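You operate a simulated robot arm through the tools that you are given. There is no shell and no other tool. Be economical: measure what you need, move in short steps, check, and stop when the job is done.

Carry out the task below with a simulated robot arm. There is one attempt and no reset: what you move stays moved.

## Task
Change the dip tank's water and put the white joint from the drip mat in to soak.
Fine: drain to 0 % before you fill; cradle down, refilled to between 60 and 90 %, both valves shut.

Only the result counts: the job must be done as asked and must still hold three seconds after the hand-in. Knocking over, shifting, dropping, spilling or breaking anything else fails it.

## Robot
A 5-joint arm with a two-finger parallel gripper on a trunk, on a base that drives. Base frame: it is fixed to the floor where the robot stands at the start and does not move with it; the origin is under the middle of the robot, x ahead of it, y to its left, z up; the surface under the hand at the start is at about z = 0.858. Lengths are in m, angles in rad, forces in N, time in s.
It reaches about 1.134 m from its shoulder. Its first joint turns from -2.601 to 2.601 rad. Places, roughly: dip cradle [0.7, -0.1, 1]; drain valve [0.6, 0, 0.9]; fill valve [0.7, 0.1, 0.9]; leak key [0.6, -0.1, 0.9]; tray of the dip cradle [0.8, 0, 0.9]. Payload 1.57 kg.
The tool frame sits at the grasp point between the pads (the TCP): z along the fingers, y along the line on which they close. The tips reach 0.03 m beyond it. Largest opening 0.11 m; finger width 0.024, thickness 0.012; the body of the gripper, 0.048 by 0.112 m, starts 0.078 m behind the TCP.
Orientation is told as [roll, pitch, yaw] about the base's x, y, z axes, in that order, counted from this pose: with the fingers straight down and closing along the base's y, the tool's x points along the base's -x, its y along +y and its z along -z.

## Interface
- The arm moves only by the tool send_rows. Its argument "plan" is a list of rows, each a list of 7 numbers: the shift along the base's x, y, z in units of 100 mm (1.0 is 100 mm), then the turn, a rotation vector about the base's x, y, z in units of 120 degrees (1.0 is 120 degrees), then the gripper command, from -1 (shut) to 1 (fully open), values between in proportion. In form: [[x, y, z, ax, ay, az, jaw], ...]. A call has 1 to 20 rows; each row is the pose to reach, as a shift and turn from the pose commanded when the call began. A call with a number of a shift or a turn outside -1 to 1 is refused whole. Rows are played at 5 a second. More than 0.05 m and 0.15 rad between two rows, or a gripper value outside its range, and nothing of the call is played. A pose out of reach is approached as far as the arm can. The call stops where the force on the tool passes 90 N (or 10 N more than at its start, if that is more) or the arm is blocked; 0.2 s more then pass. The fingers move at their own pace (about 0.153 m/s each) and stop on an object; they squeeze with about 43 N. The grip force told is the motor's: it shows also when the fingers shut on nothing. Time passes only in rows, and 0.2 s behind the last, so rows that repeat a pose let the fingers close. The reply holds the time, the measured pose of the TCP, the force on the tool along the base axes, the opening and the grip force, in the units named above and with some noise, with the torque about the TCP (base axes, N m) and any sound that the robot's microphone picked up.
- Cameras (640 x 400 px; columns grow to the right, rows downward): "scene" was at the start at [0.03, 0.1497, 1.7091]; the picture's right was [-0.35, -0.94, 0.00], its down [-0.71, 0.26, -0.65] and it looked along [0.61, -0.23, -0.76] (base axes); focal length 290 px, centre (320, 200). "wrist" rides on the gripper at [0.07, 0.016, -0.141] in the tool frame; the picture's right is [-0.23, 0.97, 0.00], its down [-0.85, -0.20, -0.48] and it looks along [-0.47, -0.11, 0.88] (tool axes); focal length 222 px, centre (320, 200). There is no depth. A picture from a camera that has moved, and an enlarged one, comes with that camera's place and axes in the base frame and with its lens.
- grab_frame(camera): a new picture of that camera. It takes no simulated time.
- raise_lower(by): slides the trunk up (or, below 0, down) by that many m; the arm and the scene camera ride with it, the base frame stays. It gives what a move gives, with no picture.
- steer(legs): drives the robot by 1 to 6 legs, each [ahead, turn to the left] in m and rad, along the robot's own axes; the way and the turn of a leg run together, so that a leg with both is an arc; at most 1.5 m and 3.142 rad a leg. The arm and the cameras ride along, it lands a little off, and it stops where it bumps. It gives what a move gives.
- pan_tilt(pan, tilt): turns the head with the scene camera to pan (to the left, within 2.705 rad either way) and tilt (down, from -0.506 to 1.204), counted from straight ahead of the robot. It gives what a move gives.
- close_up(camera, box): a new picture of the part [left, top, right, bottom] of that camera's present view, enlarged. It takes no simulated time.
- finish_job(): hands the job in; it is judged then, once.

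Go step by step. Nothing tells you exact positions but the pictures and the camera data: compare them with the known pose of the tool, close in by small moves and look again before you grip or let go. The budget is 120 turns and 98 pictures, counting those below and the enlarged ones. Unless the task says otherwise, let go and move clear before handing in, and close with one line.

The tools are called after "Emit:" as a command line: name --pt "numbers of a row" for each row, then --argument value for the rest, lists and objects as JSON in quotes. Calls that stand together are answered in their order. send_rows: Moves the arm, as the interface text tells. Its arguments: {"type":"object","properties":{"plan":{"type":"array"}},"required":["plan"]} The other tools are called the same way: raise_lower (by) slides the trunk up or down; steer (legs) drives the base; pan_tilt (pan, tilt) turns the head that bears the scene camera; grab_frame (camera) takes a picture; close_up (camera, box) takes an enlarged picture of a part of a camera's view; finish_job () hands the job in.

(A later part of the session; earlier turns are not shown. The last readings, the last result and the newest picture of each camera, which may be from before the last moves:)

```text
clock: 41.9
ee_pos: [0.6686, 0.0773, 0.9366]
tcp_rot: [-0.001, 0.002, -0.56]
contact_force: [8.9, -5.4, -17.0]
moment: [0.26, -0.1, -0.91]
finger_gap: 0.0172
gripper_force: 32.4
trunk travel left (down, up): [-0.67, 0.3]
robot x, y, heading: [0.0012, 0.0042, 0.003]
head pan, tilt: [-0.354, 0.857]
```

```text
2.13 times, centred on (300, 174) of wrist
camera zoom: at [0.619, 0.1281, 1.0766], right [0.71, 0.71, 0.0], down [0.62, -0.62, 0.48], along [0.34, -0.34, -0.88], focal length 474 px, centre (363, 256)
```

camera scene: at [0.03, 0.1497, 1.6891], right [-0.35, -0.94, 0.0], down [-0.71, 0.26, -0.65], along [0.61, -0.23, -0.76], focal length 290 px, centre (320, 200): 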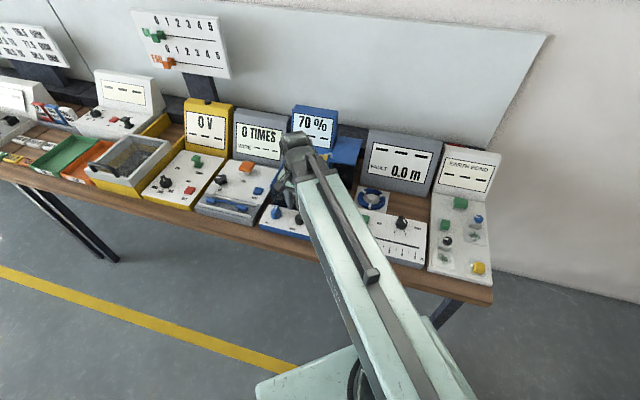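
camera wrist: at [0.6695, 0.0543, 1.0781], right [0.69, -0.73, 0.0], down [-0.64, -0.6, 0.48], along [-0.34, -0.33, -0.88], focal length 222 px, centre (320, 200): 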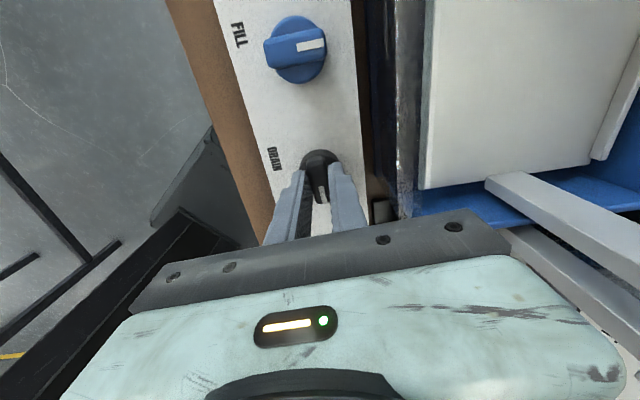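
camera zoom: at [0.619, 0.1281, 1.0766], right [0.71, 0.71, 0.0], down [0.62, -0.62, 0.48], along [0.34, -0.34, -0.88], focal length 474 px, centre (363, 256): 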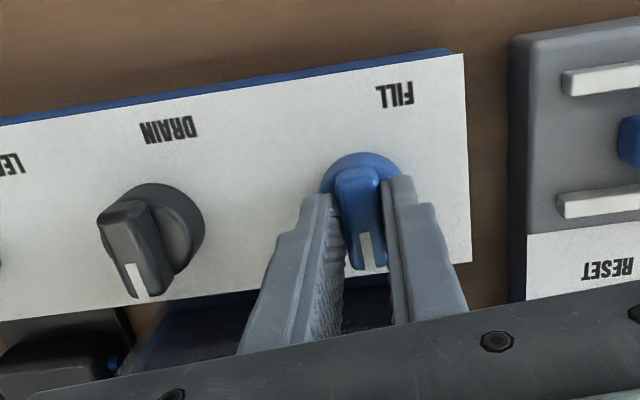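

Fill is shut at about 70 %. I release, raise and go look at the mat and cradle from above.

Emit:
send_rows --pt "0 0 0 0 0 -0.025 -1" --pt "0 0 0 0 0 -0.025 0" --pt "0 0 0 0 0 -0.025 0"

Emit:
raise_lower --by 0.2

Emit:
send_rows --pt "-0.3 -0.3 0 0 0 0 0" --pt "-0.6 -0.6 0 0 0 0 0" --pt "-0.8 -1 0 0 0 0 0"

Emit:
send_rows --pt "0 -0.3 0 0 0 0 0" --pt "0 -0.6 0 0 0 0 0" --pt "0 -1 0 0 0 0 0"

Emit:
grab_frame --camera "wrist"

```text
clock: 42.7
ee_pos: [0.6662, 0.0777, 0.9369]
tcp_rot: [0.0, 0.0, -0.613]
contact_force: [-0.2, 0.2, 0.7]
moment: [0.0, 0.01, 0.01]
finger_gap: 0.055
gripper_force: 0.0
trunk travel left (down, up): [-0.67, 0.3]
robot x, y, heading: [-0.0003, -0.0002, -0.001]
head pan, tilt: [-0.354, 0.857]
```

```text
clock: 44.9
ee_pos: [0.6673, 0.079, 1.1369]
tcp_rot: [0.0, 0.001, -0.612]
contact_force: [-0.5, -0.3, 0.4]
moment: [-0.01, 0.01, -0.01]
finger_gap: 0.055
gripper_force: 0.0
trunk travel left (down, up): [-0.87, 0.1]
robot x, y, heading: [-0.0018, 0.007, 0.002]
head pan, tilt: [-0.354, 0.857]
```

```text
clock: 45.7
ee_pos: [0.5864, -0.0223, 1.1366]
tcp_rot: [-0.001, 0.001, -0.611]
contact_force: [-0.1, 0.2, -0.6]
moment: [0.02, 0.0, 0.02]
finger_gap: 0.055
gripper_force: 0.1
trunk travel left (down, up): [-0.87, 0.1]
robot x, y, heading: [-0.0001, 0.0052, 0.004]
head pan, tilt: [-0.354, 0.857]
```

```text
clock: 46.5
ee_pos: [0.5889, -0.1227, 1.1372]
tcp_rot: [0.0, 0.0, -0.612]
contact_force: [0.5, -0.1, -0.5]
moment: [0.0, 0.01, 0.02]
finger_gap: 0.0549
gripper_force: 0.1
trunk travel left (down, up): [-0.87, 0.1]
robot x, y, heading: [-0.0014, 0.0053, 0.003]
head pan, tilt: [-0.354, 0.857]
```

```text
60 pictures are left
camera wrist: at [0.5412, -0.0697, 1.2776], right [0.75, 0.67, 0.0], down [0.59, -0.65, 0.48], along [0.32, -0.36, -0.88], focal length 222 px, centre (320, 200)
```

wrist: 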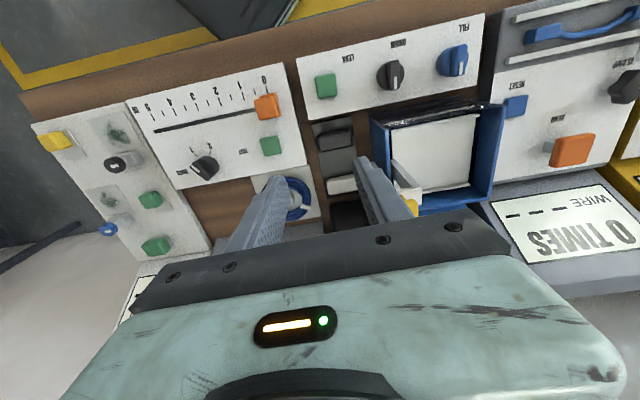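

Emit:
send_rows --pt "-0.4 0.2 0 0 0 0 0" --pt "-0.8 0.4 0 0 0 0 0" --pt "-1 0.4 0 0 0 0 0"

Emit:
grab_frame --camera "wrist"

Emit:
close_up --camera "scene" --box '[255, 120, 375, 240]'

```text
clock: 47.3
ee_pos: [0.565, -0.0962, 1.1365]
tcp_rot: [-0.002, 0.001, -0.613]
contact_force: [0.1, 0.2, 0.8]
moment: [0.01, 0.03, 0.01]
finger_gap: 0.0548
gripper_force: 0.0
out of reach, approached as far as the arm can: row 1, 2, 3
trunk travel left (down, up): [-0.87, 0.1]
robot x, y, heading: [0.0001, 0.0068, 0.001]
head pan, tilt: [-0.354, 0.857]
```

```text
59 pictures are left
camera wrist: at [0.5179, -0.0434, 1.2776], right [0.75, 0.67, 0.0], down [0.59, -0.65, 0.48], along [0.32, -0.36, -0.88], focal length 222 px, centre (320, 200)
```

wrist: 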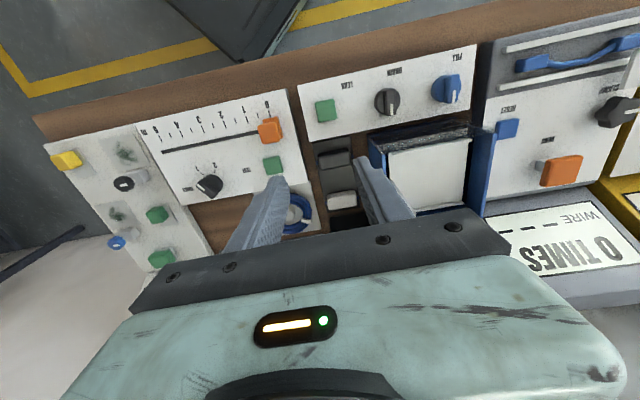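

```text
3.33 times, centred on (315, 180) of scene
camera zoom: at [0.0304, 0.1498, 1.8461], right [-0.35, -0.94, 0.0], down [-0.71, 0.26, -0.65], along [0.61, -0.23, -0.76], focal length 968 px, centre (337, 267)
```

zoom: 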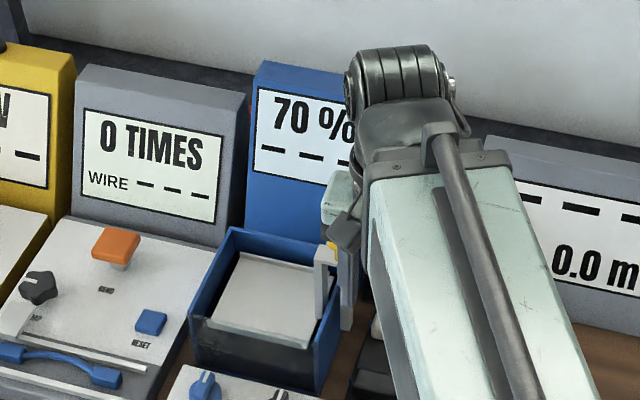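

Emit:
close_up --camera "wrist" --box '[260, 110, 480, 247]'

```text
2.91 times, centred on (370, 178) of wrist
camera zoom: at [0.5179, -0.0434, 1.2776], right [0.75, 0.67, 0.0], down [0.59, -0.65, 0.48], along [0.32, -0.36, -0.88], focal length 646 px, centre (174, 262)
```

zoom: 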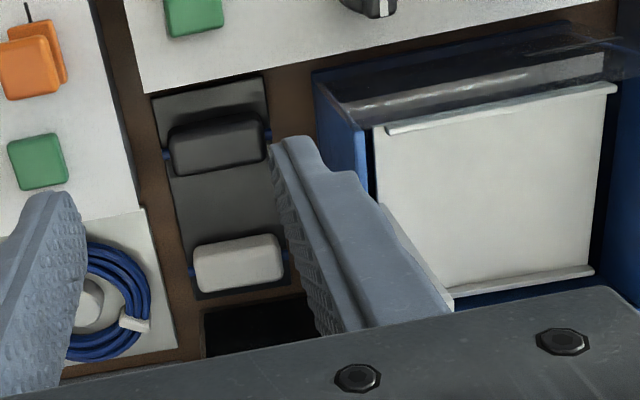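

I need clear geometry of the lever, box and joint, so I swing the wrist camera to the right-hand side of the station.

Emit:
send_rows --pt "0 0 0 0 0 0.065 0" --pt "0 -0.2 0 0 0 0.13 0" --pt "0 -0.4 0 0 0 0.195 0" --pt "0 -0.6 0 0 0 0.26 0" --pt "0 -0.8 0 0 0 0.325 0" --pt "0 -1 0 0 0 0.39 0" --pt "0 -1 0 0 0 0.455 0" --pt "0 -1 0 0 0 0.52 0" --pt "0 -1 0 0 0 0.585 0" --pt "0 -1 0 0 0 0.65 0" --pt "0 -1 0 0 0 0.715 0"

Emit:
grab_frame --camera "wrist"

Emit:
grab_frame --camera "scene"

```text
clock: 49.7
ee_pos: [0.5626, -0.197, 1.1379]
tcp_rot: [0.001, 0.001, 0.888]
contact_force: [0.0, 0.0, 0.2]
moment: [0.0, -0.01, 0.01]
finger_gap: 0.055
gripper_force: 0.1
trunk travel left (down, up): [-0.87, 0.1]
robot x, y, heading: [0.002, 0.0066, 0.002]
head pan, tilt: [-0.354, 0.857]
```

```text
56 pictures are left
camera wrist: at [0.5068, -0.241, 1.2776], right [-0.61, 0.79, 0.0], down [0.69, 0.54, 0.48], along [0.38, 0.29, -0.88], focal length 222 px, centre (320, 200)
```

wrist: 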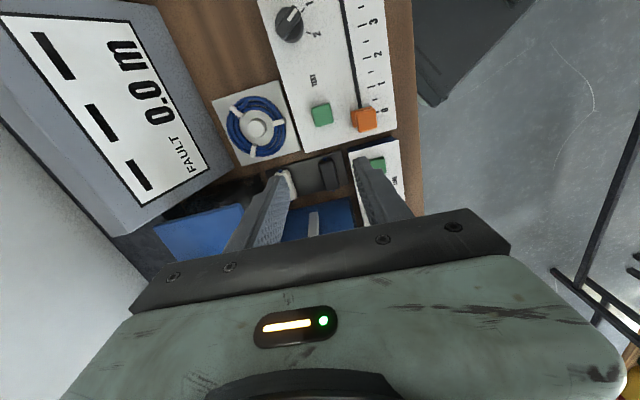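

```text
55 pictures are left
camera scene: at [0.03, 0.1497, 1.8461], right [-0.35, -0.94, 0.0], down [-0.71, 0.26, -0.65], along [0.61, -0.23, -0.76], focal length 290 px, centre (320, 200)
```

scene: 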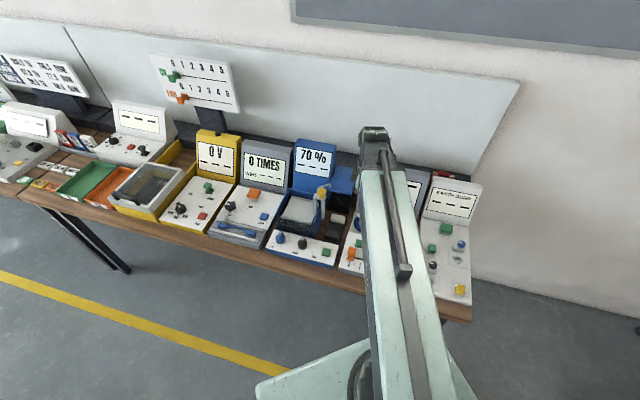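

Now close-ups of the cradle area, unobstructed in the scene view.

Emit:
close_up --camera "scene" --box '[285, 160, 365, 240]'

Emit:
close_up --camera "wrist" --box '[140, 110, 440, 270]'

```text
5.00 times, centred on (325, 200) of scene
camera zoom: at [0.03, 0.1497, 1.8461], right [-0.35, -0.94, 0.0], down [-0.71, 0.26, -0.65], along [0.61, -0.23, -0.76], focal length 1452 px, centre (295, 200)
```

zoom: 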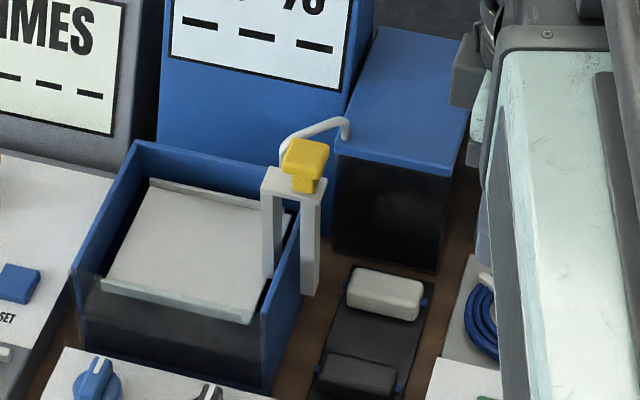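

```text
2.13 times, centred on (290, 190) of wrist
camera zoom: at [0.5068, -0.241, 1.2776], right [-0.61, 0.79, 0.0], down [0.69, 0.54, 0.48], along [0.38, 0.29, -0.88], focal length 474 px, centre (384, 221)
```

zoom: 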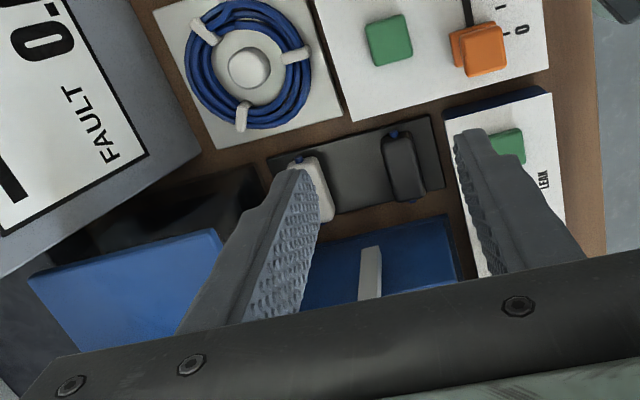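

Plan: grip the white joint front-to-back, with the gripper slightly forward so its body clears the box behind; the back finger draws the joint to centre. I move above it and look.

Emit:
send_rows --pt "0.4 0.1 0 0 0 0.015 0.18" --pt "0.8 0.2 0 0 0 0.015 0.18" --pt "1 0.3 0 0 0 0.015 0.18" --pt "1 0.3 0 0 0 0.015 0.18"

Emit:
raise_lower --by -0.06

Emit:
close_up --camera "wrist" --box '[140, 60, 440, 247]'

Emit:
grab_frame --camera "scene"

```text
clock: 50.7
ee_pos: [0.6633, -0.1649, 1.1371]
tcp_rot: [0.0, 0.001, 0.917]
contact_force: [-0.8, -0.3, -0.1]
moment: [0.02, 0.0, 0.02]
finger_gap: 0.0651
gripper_force: 0.0
trunk travel left (down, up): [-0.87, 0.1]
robot x, y, heading: [-0.0007, 0.0069, 0.003]
head pan, tilt: [-0.354, 0.857]
```

```text
clock: 51.7
ee_pos: [0.6636, -0.1649, 1.0762]
tcp_rot: [0.0, -0.001, 0.915]
contact_force: [0.3, 0.3, 0.2]
moment: [0.01, -0.01, 0.01]
finger_gap: 0.0649
gripper_force: 0.0
trunk travel left (down, up): [-0.81, 0.16]
robot x, y, heading: [0.0023, 0.0069, -0.002]
head pan, tilt: [-0.354, 0.857]
```

```text
2.13 times, centred on (290, 154) of wrist
camera zoom: at [0.6084, -0.2121, 1.2176], right [-0.63, 0.77, 0.0], down [0.68, 0.56, 0.48], along [0.37, 0.3, -0.88], focal length 474 px, centre (384, 299)
```

zoom: 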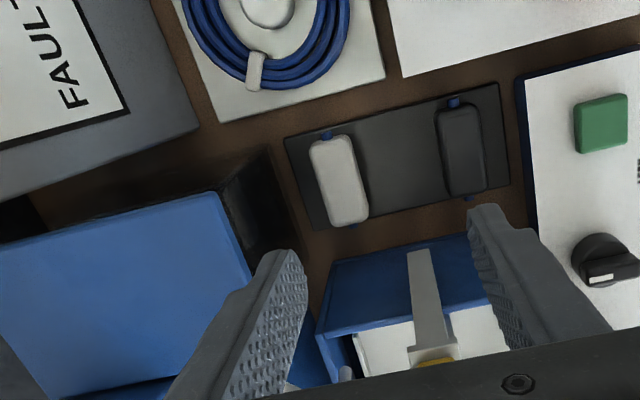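

```text
51 pictures are left
camera scene: at [0.0299, 0.1497, 1.7861], right [-0.35, -0.94, 0.0], down [-0.71, 0.26, -0.65], along [0.61, -0.23, -0.76], focal length 290 px, centre (320, 200)
```

scene: 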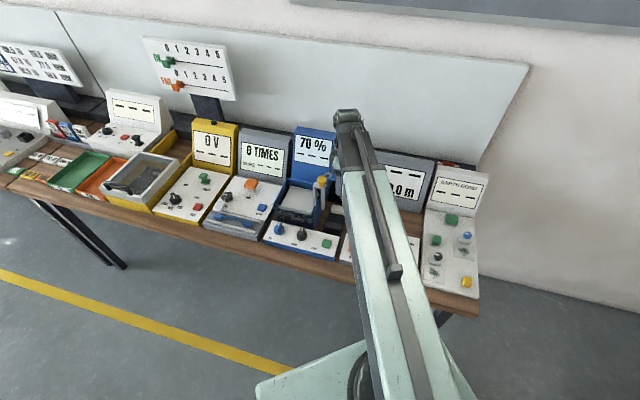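

Emit:
send_rows --pt "0.1 -0.03 0 0 0 0.015 0.18" --pt "0.2 -0.065 0 0 0 0.015 0.18" --pt "0.2 -0.065 0 0 0 0.015 0.18"

Emit:
raise_lower --by -0.126

Emit:
close_up --camera "wrist" --box '[170, 60, 470, 247]'

Emit:
close_up --camera "scene" --box '[275, 120, 375, 240]'

```text
clock: 52.5
ee_pos: [0.6835, -0.1732, 1.0772]
tcp_rot: [0.0, 0.0, 0.949]
contact_force: [-0.5, -0.1, -0.3]
moment: [-0.02, -0.01, 0.0]
finger_gap: 0.0648
gripper_force: 0.1
trunk travel left (down, up): [-0.81, 0.16]
robot x, y, heading: [-0.0012, 0.0067, 0.003]
head pan, tilt: [-0.354, 0.857]
```

```text
clock: 54.0
ee_pos: [0.6837, -0.1729, 0.9512]
tcp_rot: [0.002, 0.001, 0.948]
contact_force: [0.1, -0.8, -0.5]
moment: [-0.03, 0.0, -0.01]
finger_gap: 0.0649
gripper_force: 0.1
trunk travel left (down, up): [-0.684, 0.286]
robot x, y, heading: [0.0037, 0.007, 0.001]
head pan, tilt: [-0.354, 0.857]
```

```text
2.13 times, centred on (320, 154) of wrist
camera zoom: at [0.6297, -0.2205, 1.0916], right [-0.66, 0.75, 0.0], down [0.66, 0.58, 0.48], along [0.36, 0.32, -0.88], focal length 474 px, centre (320, 299)
```

zoom: 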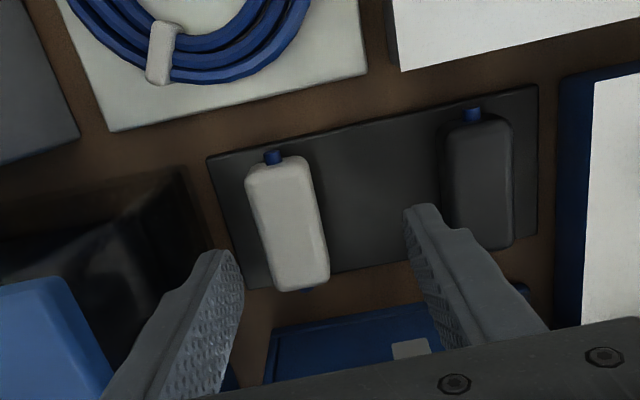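

```text
3.33 times, centred on (325, 180) of scene
camera zoom: at [0.03, 0.1497, 1.6601], right [-0.35, -0.94, 0.0], down [-0.71, 0.26, -0.65], along [0.61, -0.23, -0.76], focal length 968 px, centre (303, 267)
```

zoom: 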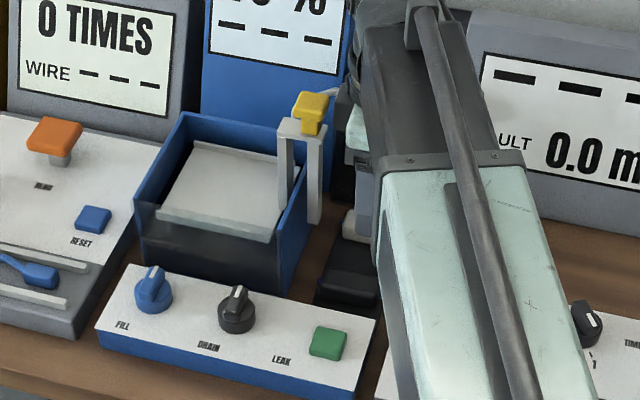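

Joint, mat and fingers are parallel; the back finger will land between joint and box. Descend.

Emit:
raise_lower --by -0.04

Emit:
close_up --camera "wrist" --box '[170, 60, 470, 247]'

```text
clock: 54.9
ee_pos: [0.6843, -0.1732, 0.9117]
tcp_rot: [0.0, -0.001, 0.946]
contact_force: [-0.7, -0.6, -0.1]
moment: [0.03, 0.04, -0.01]
finger_gap: 0.0652
gripper_force: 0.1
trunk travel left (down, up): [-0.644, 0.326]
robot x, y, heading: [-0.0028, 0.0062, 0.002]
head pan, tilt: [-0.354, 0.857]
```

```text
2.13 times, centred on (320, 154) of wrist
camera zoom: at [0.6297, -0.2205, 1.0516], right [-0.66, 0.75, 0.0], down [0.66, 0.58, 0.48], along [0.36, 0.32, -0.88], focal length 474 px, centre (320, 299)
```

zoom: 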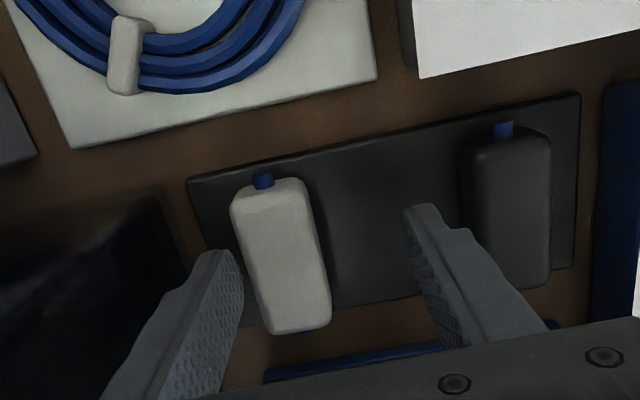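

Emit:
send_rows --pt "0.015 -0.01 0 0 0 0 0.22" --pt "0.015 -0.01 0 0 0 0 0.22"

Emit:
raise_lower --by -0.006

Emit:
close_up --camera "wrist" --box '[200, 120, 360, 220]'

```text
clock: 55.5
ee_pos: [0.6842, -0.1742, 0.9108]
tcp_rot: [-0.001, 0.0, 0.948]
contact_force: [0.1, 0.5, -0.3]
moment: [0.03, 0.0, -0.03]
finger_gap: 0.0672
gripper_force: 0.1
trunk travel left (down, up): [-0.644, 0.326]
robot x, y, heading: [0.0022, 0.0047, 0.002]
head pan, tilt: [-0.354, 0.857]
```

```text
clock: 56.0
ee_pos: [0.6841, -0.1751, 0.9053]
tcp_rot: [-0.002, 0.002, 0.948]
contact_force: [-1.0, 0.4, 0.2]
moment: [0.0, 0.02, 0.0]
finger_gap: 0.0673
gripper_force: 0.0
trunk travel left (down, up): [-0.638, 0.332]
robot x, y, heading: [0.0031, 0.0053, 0.002]
head pan, tilt: [-0.354, 0.857]
```

```text
4.00 times, centred on (280, 170) of wrist
camera zoom: at [0.6311, -0.2218, 1.0456], right [-0.66, 0.75, 0.0], down [0.66, 0.58, 0.48], along [0.36, 0.32, -0.88], focal length 888 px, centre (480, 320)
```

zoom: 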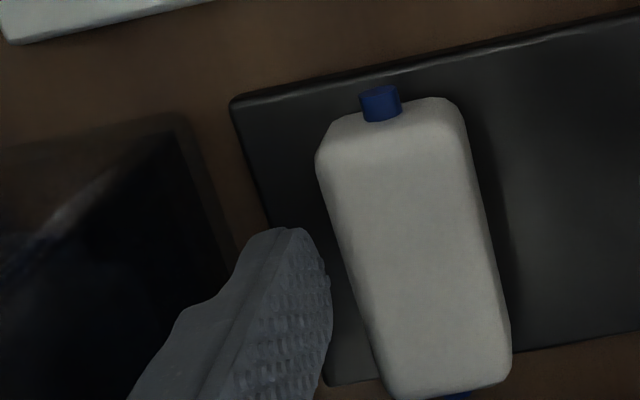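

Emit:
raise_lower --by -0.005

Emit:
send_rows --pt "0 0 0 0 0 0 0" --pt "0 0 0 0 0 0 -0.3" --pt "0 0 0 0 0 0 -0.6" --pt "0 0 0 0 0 0 -1" --pt "0 0 0 0 0 0 -1"

Emit:
close_up --camera "wrist" --box '[170, 60, 470, 247]'

```text
clock: 56.5
ee_pos: [0.6851, -0.1731, 0.9005]
tcp_rot: [0.001, 0.001, 0.947]
contact_force: [0.4, 0.4, 0.6]
moment: [-0.03, -0.04, 0.02]
finger_gap: 0.0673
gripper_force: 0.1
trunk travel left (down, up): [-0.633, 0.337]
robot x, y, heading: [0.0019, 0.0029, 0.002]
head pan, tilt: [-0.354, 0.857]
```

```text
clock: 57.7
ee_pos: [0.6865, -0.1752, 0.9001]
tcp_rot: [-0.001, 0.0, 0.947]
contact_force: [0.1, 0.9, 0.1]
moment: [-0.05, 0.01, -0.01]
finger_gap: 0.0289
gripper_force: 38.9
trunk travel left (down, up): [-0.633, 0.337]
robot x, y, heading: [0.003, 0.0066, 0.003]
head pan, tilt: [-0.354, 0.857]
```

```text
2.13 times, centred on (320, 154) of wrist
camera zoom: at [0.6311, -0.2218, 1.0406], right [-0.66, 0.75, 0.0], down [0.66, 0.58, 0.48], along [0.36, 0.32, -0.88], focal length 474 px, centre (320, 299)
```

zoom: 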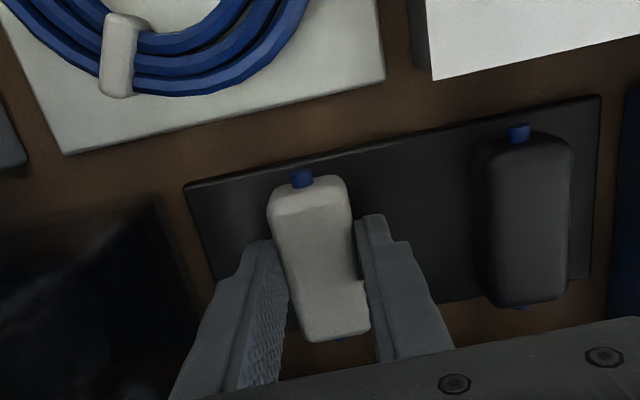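

Gripped (29 mm). I lift clear and carry it above the tray.

Emit:
raise_lower --by 0.2

Emit:
send_rows --pt "0 0.3 0 0 0 0 -1" --pt "0.1 0.6 0 0 0 0 -1" --pt "0.3 0.8 0 0 0 0 -1" --pt "0.4 1 0 0 0 0 -1"

Emit:
send_rows --pt "0.1 0.2 0 0 0 0 -1" --pt "0.2 0.4 0 0 0 0 -1" --pt "0.2 0.4 0 0 0 0 -1"

Emit:
grab_frame --camera "wrist"

Emit:
close_up --camera "scene" --box '[255, 120, 375, 240]'

```text
clock: 59.9
ee_pos: [0.684, -0.1739, 1.0999]
tcp_rot: [-0.001, 0.0, 0.948]
contact_force: [-0.6, 0.0, -0.7]
moment: [0.02, 0.02, 0.01]
finger_gap: 0.0289
gripper_force: 39.1
trunk travel left (down, up): [-0.833, 0.137]
robot x, y, heading: [0.0003, 0.0048, 0.001]
head pan, tilt: [-0.354, 0.857]
```

```text
clock: 60.6
ee_pos: [0.6868, -0.1313, 1.1004]
tcp_rot: [-0.005, 0.041, 0.939]
contact_force: [-16.5, -24.9, -7.7]
moment: [-0.93, 0.16, 0.41]
finger_gap: 0.0293
gripper_force: 38.9
trunk travel left (down, up): [-0.833, 0.137]
robot x, y, heading: [-0.0016, 0.0078, -0.003]
head pan, tilt: [-0.354, 0.857]
stopped in row 3: the force on the tool passed its limit at 102 N (the readings are from after the stop); the commanded pose is now the measured one
```

```text
clock: 61.0
ee_pos: [0.6881, -0.13, 1.1005]
tcp_rot: [-0.011, 0.074, 0.932]
contact_force: [-21.1, -32.1, -8.1]
moment: [-1.13, 0.19, 0.63]
finger_gap: 0.029
gripper_force: 38.7
trunk travel left (down, up): [-0.833, 0.137]
robot x, y, heading: [0.0035, 0.0044, -0.0]
head pan, tilt: [-0.354, 0.857]
stopped in row 2: the force on the tool passed its limit at 108 N (the readings are from after the stop); the commanded pose is now the measured one
```

```text
45 pictures are left
camera wrist: at [0.6392, -0.1672, 1.2465], right [-0.65, 0.76, -0.03], down [0.69, 0.6, 0.42], along [0.33, 0.25, -0.91], focal length 222 px, centre (320, 200)
```

wrist: 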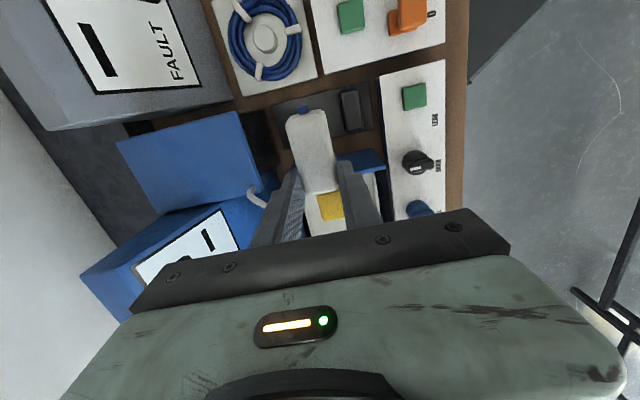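

```text
3.33 times, centred on (315, 180) of scene
camera zoom: at [0.0278, 0.1462, 1.8094], right [-0.35, -0.94, 0.0], down [-0.71, 0.26, -0.66], along [0.62, -0.23, -0.76], focal length 968 px, centre (337, 267)
```

zoom: 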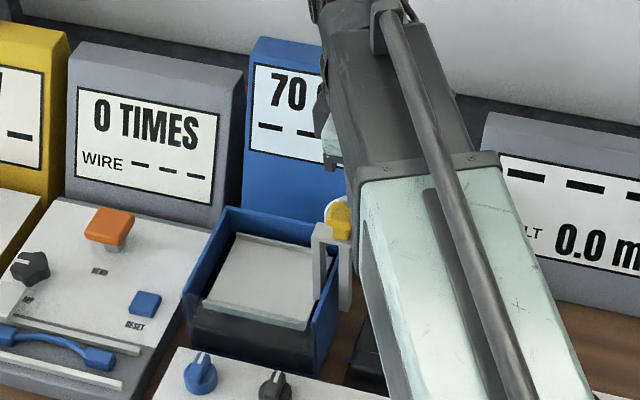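

The joint ran into the yellow handle, which stands higher than I took it. I back off, straighten the tool, and look.

Emit:
send_rows --pt "-0.12 -0.2 0 0 0 0 -1" --pt "-0.2 -0.4 0 0.005 -0.035 0 -1" --pt "-0.2 -0.45 0 0.005 -0.035 0 -1"

Emit:
grab_frame --camera "wrist"

Emit:
close_up --camera "scene" --box '[255, 120, 375, 240]'

```text
clock: 61.8
ee_pos: [0.6725, -0.169, 1.1003]
tcp_rot: [-0.061, 0.013, 0.932]
contact_force: [0.0, 0.7, 0.8]
moment: [0.01, -0.02, 0.0]
finger_gap: 0.0291
gripper_force: 39.4
trunk travel left (down, up): [-0.833, 0.137]
robot x, y, heading: [0.0052, 0.0076, 0.002]
head pan, tilt: [-0.354, 0.857]
```

```text
43 pictures are left
camera wrist: at [0.6118, -0.2079, 1.2408], right [-0.65, 0.76, -0.06], down [0.65, 0.59, 0.48], along [0.4, 0.27, -0.88], focal length 222 px, centre (320, 200)
```

wrist: 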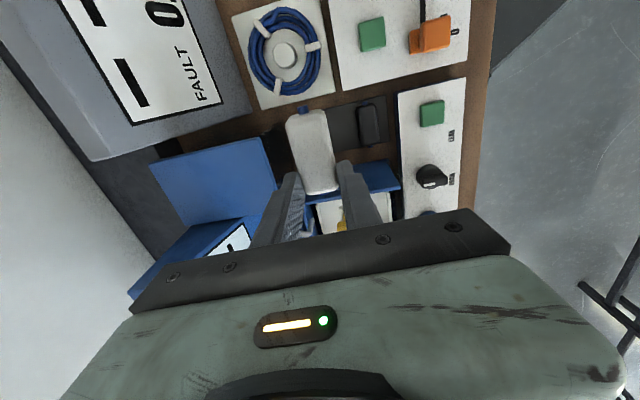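

```text
3.33 times, centred on (315, 180) of scene
camera zoom: at [0.0297, 0.1493, 1.8091], right [-0.35, -0.94, 0.0], down [-0.71, 0.26, -0.65], along [0.61, -0.23, -0.76], focal length 968 px, centre (337, 267)
```

zoom: 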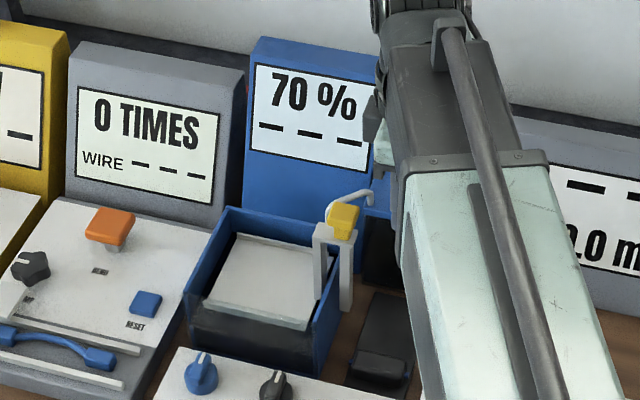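

Emit:
send_rows --pt "0 0 0 0.029 -0.006 0 -1" --pt "0 0 0 0.029 -0.006 0 -1"

Emit:
raise_lower --by 0.1

Emit:
close_up --camera "wrist" --box '[200, 80, 440, 240]'

Emit:
grab_frame --camera "scene"

```text
clock: 62.4
ee_pos: [0.6723, -0.1671, 1.1003]
tcp_rot: [-0.036, -0.044, 0.932]
contact_force: [0.6, -0.7, -0.8]
moment: [0.01, 0.0, -0.02]
finger_gap: 0.029
gripper_force: 38.7
trunk travel left (down, up): [-0.833, 0.137]
robot x, y, heading: [0.0019, 0.0067, -0.002]
head pan, tilt: [-0.354, 0.857]
```

```text
clock: 63.7
ee_pos: [0.6722, -0.1675, 1.2007]
tcp_rot: [-0.035, -0.042, 0.932]
contact_force: [-0.6, -0.3, -0.6]
moment: [-0.02, -0.02, 0.03]
finger_gap: 0.0291
gripper_force: 38.6
trunk travel left (down, up): [-0.933, 0.037]
robot x, y, heading: [0.0012, 0.0066, -0.007]
head pan, tilt: [-0.354, 0.857]
```

```text
2.50 times, centred on (320, 160) of wrist
camera zoom: at [0.6104, -0.2161, 1.3372], right [-0.64, 0.76, -0.02], down [0.64, 0.56, 0.52], along [0.41, 0.32, -0.85], focal length 555 px, centre (320, 300)
```

zoom: 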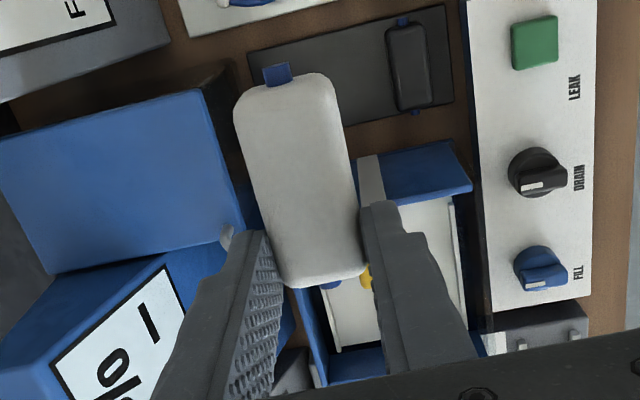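

```text
40 pictures are left
camera scene: at [0.03, 0.1497, 1.9091], right [-0.35, -0.94, 0.0], down [-0.71, 0.26, -0.65], along [0.61, -0.23, -0.76], focal length 290 px, centre (320, 200)
```

scene: 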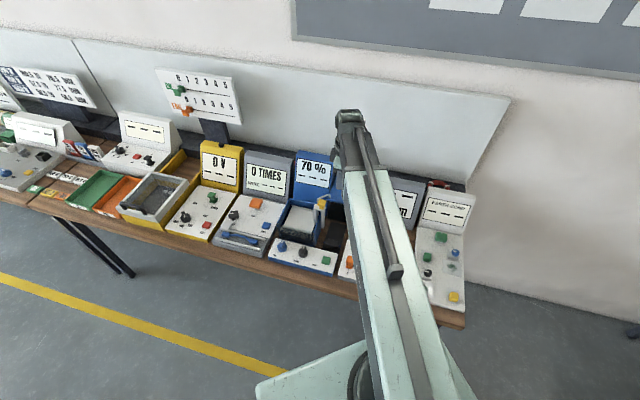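

The joint slid ~3 cm along its length in the grip but is held. I level the tool and carry it over at this greater height.

Emit:
send_rows --pt "0 0.1 0 -0.006 0.025 0 -1" --pt "0.1 0.4 0 -0.006 0.025 0 -1" --pt "0.2 0.7 0 -0.006 0.025 0 -1" --pt "0.4 1 0 -0.006 0.025 0 -1"

Emit:
send_rows --pt "0.2 0.2 0 0 0 0 -1" --pt "0.4 0.4 0 0 0 0 -1" --pt "0.49 0.54 0 0 0 0 -1" --pt "0.49 0.54 0 0 0 0 -1"

Emit:
grab_frame --camera "wrist"

Emit:
close_up --camera "scene" --box '[235, 100, 375, 260]'

```text
clock: 64.7
ee_pos: [0.7121, -0.0667, 1.1998]
tcp_rot: [0.001, 0.0, 0.93]
contact_force: [0.6, 0.1, 0.0]
moment: [0.01, -0.07, 0.03]
finger_gap: 0.0289
gripper_force: 38.4
trunk travel left (down, up): [-0.933, 0.037]
robot x, y, heading: [0.0007, 0.0038, -0.001]
head pan, tilt: [-0.354, 0.857]
```

```text
clock: 65.7
ee_pos: [0.7604, -0.0138, 1.1992]
tcp_rot: [-0.001, -0.001, 0.93]
contact_force: [-0.2, 0.6, -1.0]
moment: [0.01, 0.01, -0.01]
finger_gap: 0.0289
gripper_force: 38.3
trunk travel left (down, up): [-0.933, 0.037]
robot x, y, heading: [0.004, 0.0096, -0.0]
head pan, tilt: [-0.354, 0.857]
```

```text
39 pictures are left
camera wrist: at [0.707, -0.0598, 1.3405], right [-0.65, 0.76, 0.0], down [0.67, 0.57, 0.48], along [0.37, 0.31, -0.88], focal length 222 px, centre (320, 200)
```

wrist: 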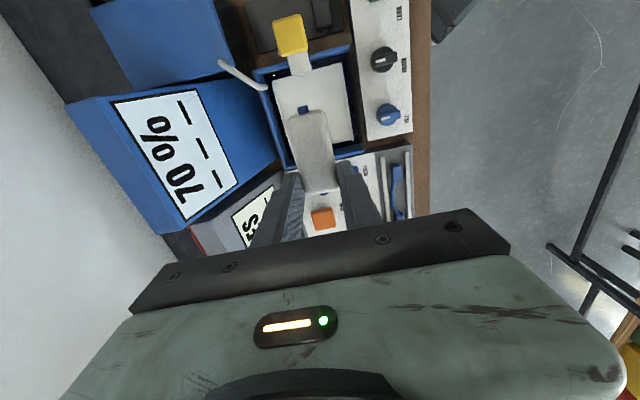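

```text
2.50 times, centred on (305, 180) of scene
camera zoom: at [0.0299, 0.1498, 1.9091], right [-0.35, -0.94, 0.0], down [-0.71, 0.26, -0.65], along [0.61, -0.23, -0.76], focal length 726 px, centre (358, 250)
```

zoom: 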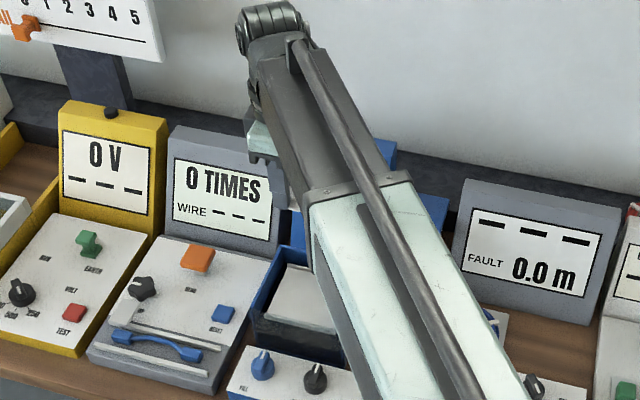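

Joint is centred above the tray. I descend in steps.

Emit:
raise_lower --by -0.15

Emit:
grab_frame --camera "wrist"

Emit:
close_up --camera "scene" --box '[255, 120, 345, 240]'

```text
clock: 67.5
ee_pos: [0.7608, -0.0117, 1.0498]
tcp_rot: [0.0, -0.002, 0.931]
contact_force: [-0.3, -0.2, -0.1]
moment: [0.03, 0.0, -0.03]
finger_gap: 0.0291
gripper_force: 38.5
trunk travel left (down, up): [-0.783, 0.187]
robot x, y, heading: [0.0001, 0.0065, 0.003]
head pan, tilt: [-0.354, 0.857]
```

```text
37 pictures are left
camera wrist: at [0.7068, -0.0601, 1.1906], right [-0.65, 0.76, 0.0], down [0.67, 0.57, 0.48], along [0.37, 0.31, -0.88], focal length 222 px, centre (320, 200)
```

wrist: 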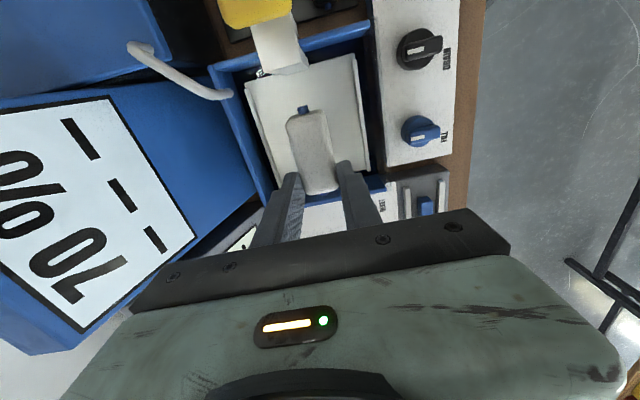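

```text
3.33 times, centred on (300, 180) of scene
camera zoom: at [0.0299, 0.1497, 1.7591], right [-0.35, -0.94, 0.0], down [-0.71, 0.26, -0.65], along [0.61, -0.23, -0.76], focal length 968 px, centre (387, 267)
```

zoom: 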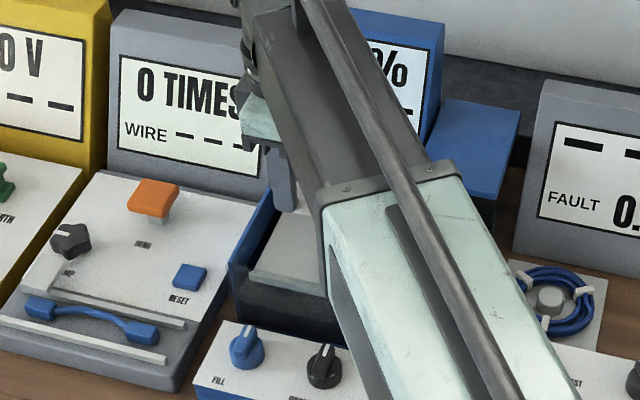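

Emit:
raise_lower --by -0.04

Emit:
close_up --camera "wrist" --box '[200, 40, 440, 200]'

```text
clock: 68.3
ee_pos: [0.761, -0.0136, 1.0101]
tcp_rot: [0.001, -0.001, 0.93]
contact_force: [-0.2, 0.3, -1.2]
moment: [0.02, 0.0, -0.03]
finger_gap: 0.0288
gripper_force: 38.7
trunk travel left (down, up): [-0.743, 0.227]
robot x, y, heading: [0.0002, 0.009, -0.002]
head pan, tilt: [-0.354, 0.857]
```

```text
2.50 times, centred on (320, 120) of wrist
camera zoom: at [0.7068, -0.0601, 1.1505], right [-0.65, 0.76, 0.0], down [0.67, 0.57, 0.48], along [0.37, 0.31, -0.88], focal length 555 px, centre (320, 400)
```

zoom: 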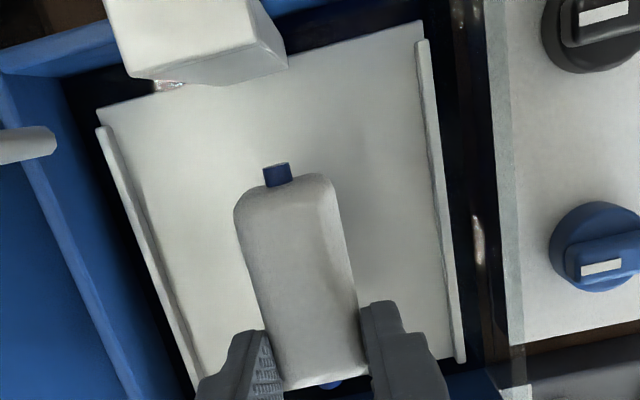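

Emit:
raise_lower --by -0.018

Emit:
close_up --camera "wrist" --box '[200, 40, 440, 200]'

```text
clock: 69.0
ee_pos: [0.7597, -0.0129, 0.9922]
tcp_rot: [-0.001, 0.0, 0.931]
contact_force: [0.1, -0.5, -1.0]
moment: [0.03, 0.0, -0.02]
finger_gap: 0.029
gripper_force: 38.7
trunk travel left (down, up): [-0.725, 0.245]
robot x, y, heading: [0.001, 0.007, 0.003]
head pan, tilt: [-0.354, 0.857]
```

```text
2.50 times, centred on (320, 120) of wrist
camera zoom: at [0.7068, -0.0601, 1.1325], right [-0.65, 0.76, 0.0], down [0.67, 0.57, 0.48], along [0.37, 0.31, -0.88], focal length 555 px, centre (320, 400)
```

zoom: 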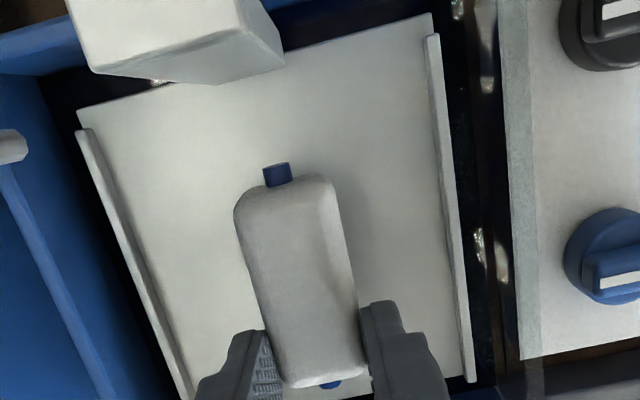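

Emit:
raise_lower --by -0.006

Emit:
raise_lower --by -0.006

Emit:
close_up --camera "wrist" --box '[200, 40, 440, 200]'

```text
clock: 69.5
ee_pos: [0.7602, -0.0141, 0.9861]
tcp_rot: [-0.001, -0.002, 0.929]
contact_force: [-0.4, -1.0, -0.3]
moment: [0.0, -0.01, -0.01]
finger_gap: 0.0291
gripper_force: 39.1
trunk travel left (down, up): [-0.719, 0.251]
robot x, y, heading: [-0.0003, 0.009, -0.0]
head pan, tilt: [-0.354, 0.857]
```

```text
clock: 70.0
ee_pos: [0.7609, -0.0135, 0.9796]
tcp_rot: [0.0, -0.003, 0.93]
contact_force: [0.4, 0.6, -0.4]
moment: [0.02, -0.04, -0.02]
finger_gap: 0.0289
gripper_force: 38.5
trunk travel left (down, up): [-0.713, 0.257]
robot x, y, heading: [0.0018, 0.0085, 0.006]
head pan, tilt: [-0.354, 0.857]
```

```text
2.50 times, centred on (320, 120) of wrist
camera zoom: at [0.7068, -0.06, 1.1205], right [-0.65, 0.76, 0.0], down [0.67, 0.57, 0.48], along [0.37, 0.31, -0.88], focal length 555 px, centre (320, 400)
```

zoom: 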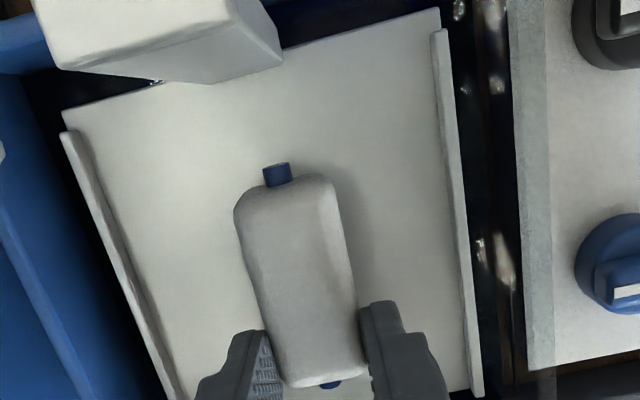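

Emit:
raise_lower --by -0.004

Emit:
raise_lower --by -0.004

Emit:
raise_lower --by -0.004

```text
clock: 70.6
ee_pos: [0.761, -0.0138, 0.9753]
tcp_rot: [0.0, -0.004, 0.931]
contact_force: [-0.4, 0.5, -1.1]
moment: [0.04, 0.0, 0.01]
finger_gap: 0.0291
gripper_force: 39.2
trunk travel left (down, up): [-0.709, 0.261]
robot x, y, heading: [0.0011, 0.0058, 0.002]
head pan, tilt: [-0.354, 0.857]
```

```text
clock: 71.1
ee_pos: [0.7613, -0.0128, 0.9714]
tcp_rot: [-0.002, -0.003, 0.93]
contact_force: [-0.1, 0.1, -1.0]
moment: [-0.02, -0.02, 0.02]
finger_gap: 0.0289
gripper_force: 38.5
trunk travel left (down, up): [-0.705, 0.265]
robot x, y, heading: [0.0012, 0.0042, 0.0]
head pan, tilt: [-0.354, 0.857]
```

```text
clock: 71.6
ee_pos: [0.7621, -0.0134, 0.9677]
tcp_rot: [0.001, -0.003, 0.931]
contact_force: [0.6, 0.2, 0.5]
moment: [-0.02, 0.02, 0.03]
finger_gap: 0.0291
gripper_force: 38.7
trunk travel left (down, up): [-0.701, 0.269]
robot x, y, heading: [-0.0024, 0.0115, -0.004]
head pan, tilt: [-0.354, 0.857]
```

Emit:
close_up --camera "wrist" --box '[200, 40, 440, 200]'

Emit:
close_up --camera "scene" --box '[265, 160, 325, 220]'

```text
2.50 times, centred on (320, 120) of wrist
camera zoom: at [0.7069, -0.06, 1.1084], right [-0.65, 0.76, 0.0], down [0.67, 0.57, 0.48], along [0.37, 0.31, -0.88], focal length 555 px, centre (320, 400)
```

zoom: 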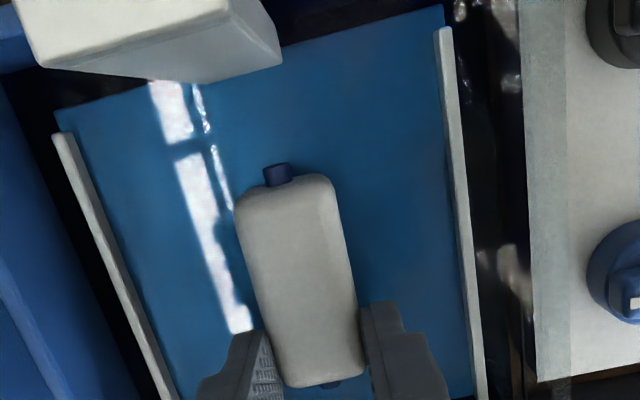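

```text
6.67 times, centred on (295, 190) of scene
camera zoom: at [0.03, 0.1497, 1.677], right [-0.35, -0.94, 0.0], down [-0.71, 0.26, -0.65], along [0.61, -0.23, -0.76], focal length 1936 px, centre (487, 267)
```

zoom: 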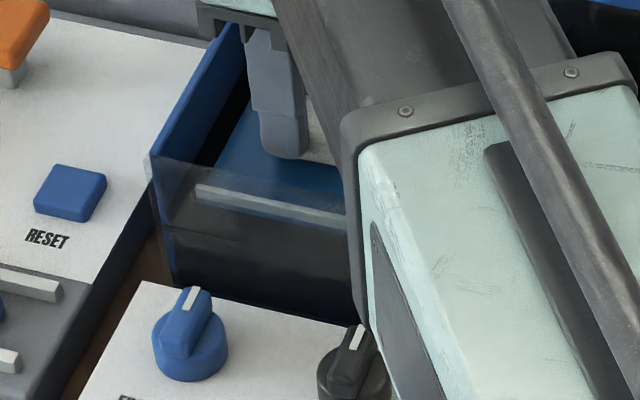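

The joint now rests on the tray, which yields downward and is already wet. I release it and lift.

Emit:
send_rows --pt "0 0 0 0 0 0 -0.4" --pt "0 0 0 0 0 0 -0.25" --pt "0 0 0 0 0 0 -0.1" --pt "0 0 0 0 0 0 -0.1"

Emit:
close_up --camera "wrist" --box '[200, 40, 440, 200]'

```text
clock: 72.6
ee_pos: [0.7623, -0.014, 0.9676]
tcp_rot: [-0.001, -0.003, 0.931]
contact_force: [-0.6, 0.0, 0.6]
moment: [0.01, 0.0, -0.01]
finger_gap: 0.0497
gripper_force: 0.2
trunk travel left (down, up): [-0.701, 0.269]
robot x, y, heading: [0.0009, 0.011, -0.005]
head pan, tilt: [-0.354, 0.857]
```

```text
2.50 times, centred on (320, 120) of wrist
camera zoom: at [0.7068, -0.06, 1.1085], right [-0.65, 0.76, 0.0], down [0.67, 0.57, 0.48], along [0.37, 0.31, -0.88], focal length 555 px, centre (320, 400)
```

zoom: 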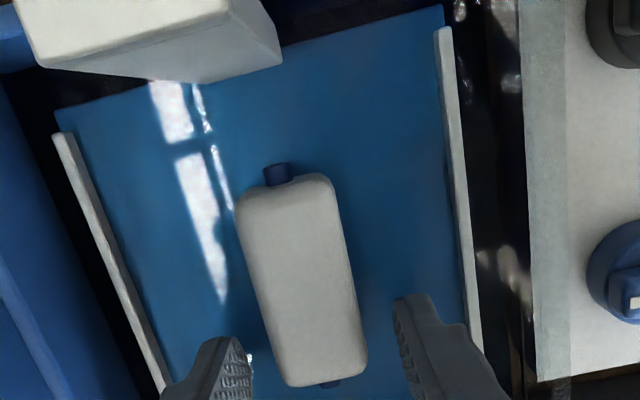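

Emit:
raise_lower --by 0.2

Emit:
grab_frame --camera "wrist"

Emit:
close_up --camera "scene" --box '[255, 120, 375, 240]'

```text
clock: 74.8
ee_pos: [0.7599, -0.0144, 1.1681]
tcp_rot: [0.0, -0.002, 0.93]
contact_force: [0.2, -0.1, -0.6]
moment: [-0.01, 0.01, 0.02]
finger_gap: 0.0495
gripper_force: 0.1
trunk travel left (down, up): [-0.901, 0.069]
robot x, y, heading: [0.0019, 0.0088, -0.002]
head pan, tilt: [-0.354, 0.857]
```

```text
29 pictures are left
camera wrist: at [0.7069, -0.06, 1.3085], right [-0.65, 0.76, 0.0], down [0.67, 0.57, 0.48], along [0.37, 0.31, -0.88], focal length 222 px, centre (320, 200)
```

wrist: 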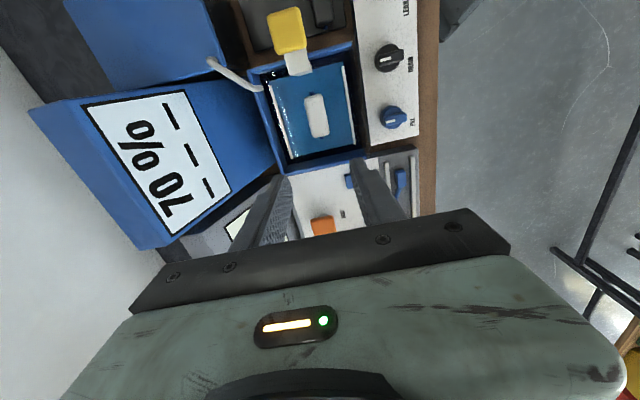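

```text
3.33 times, centred on (315, 180) of scene
camera zoom: at [0.03, 0.1497, 1.8771], right [-0.35, -0.94, 0.0], down [-0.71, 0.26, -0.65], along [0.61, -0.23, -0.76], focal length 968 px, centre (337, 267)
```

zoom: 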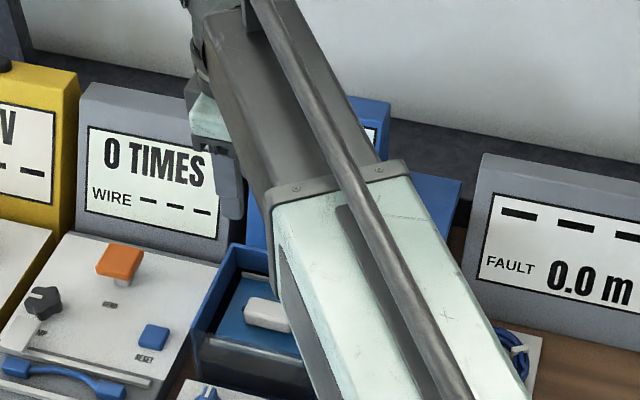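

The joint lies on the tray. Next I close the fingers and move above the yellow handle at about [0.70, -0.107].

Emit:
send_rows --pt "-0.1 -0.2 0 0 0 0 -1" --pt "-0.2 -0.4 0 0 0 0 -1" --pt "-0.35 -0.65 0 0 0 0 -1" --pt "-0.6 -0.92 0 0 0 0 -1" --pt "-0.6 -0.92 0 0 0 0 -1"

Emit:
close_up --camera "wrist" --box '[200, 40, 440, 240]'

Emit:
close_up --camera "scene" --box '[255, 120, 375, 240]'

```text
clock: 76.0
ee_pos: [0.7009, -0.1053, 1.1678]
tcp_rot: [0.0, -0.001, 0.932]
contact_force: [0.5, 0.7, -0.2]
moment: [-0.02, -0.02, 0.03]
finger_gap: 0.0
gripper_force: 21.2
trunk travel left (down, up): [-0.901, 0.069]
robot x, y, heading: [0.0042, 0.007, 0.001]
head pan, tilt: [-0.354, 0.857]
```

```text
2.00 times, centred on (320, 140) of wrist
camera zoom: at [0.6471, -0.152, 1.3085], right [-0.65, 0.76, 0.0], down [0.67, 0.57, 0.48], along [0.37, 0.31, -0.88], focal length 444 px, centre (320, 320)
```

zoom: 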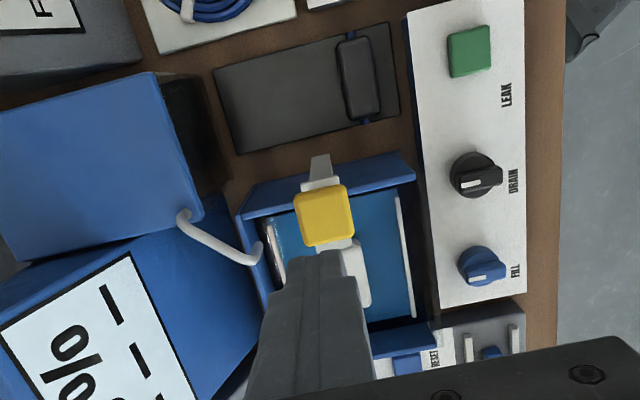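

```text
3.33 times, centred on (315, 180) of scene
camera zoom: at [0.03, 0.1497, 1.8771], right [-0.35, -0.94, 0.0], down [-0.71, 0.26, -0.65], along [0.61, -0.23, -0.76], focal length 968 px, centre (337, 267)
```

zoom: 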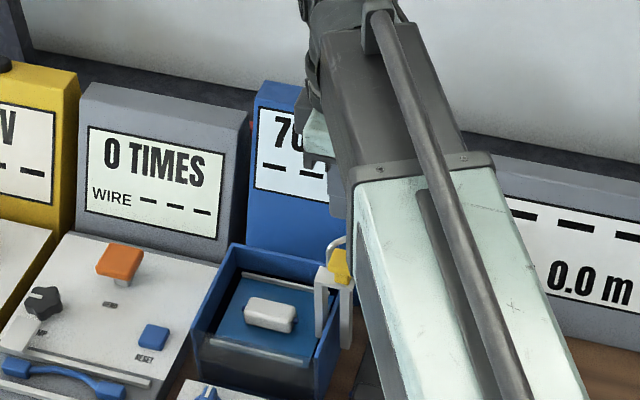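

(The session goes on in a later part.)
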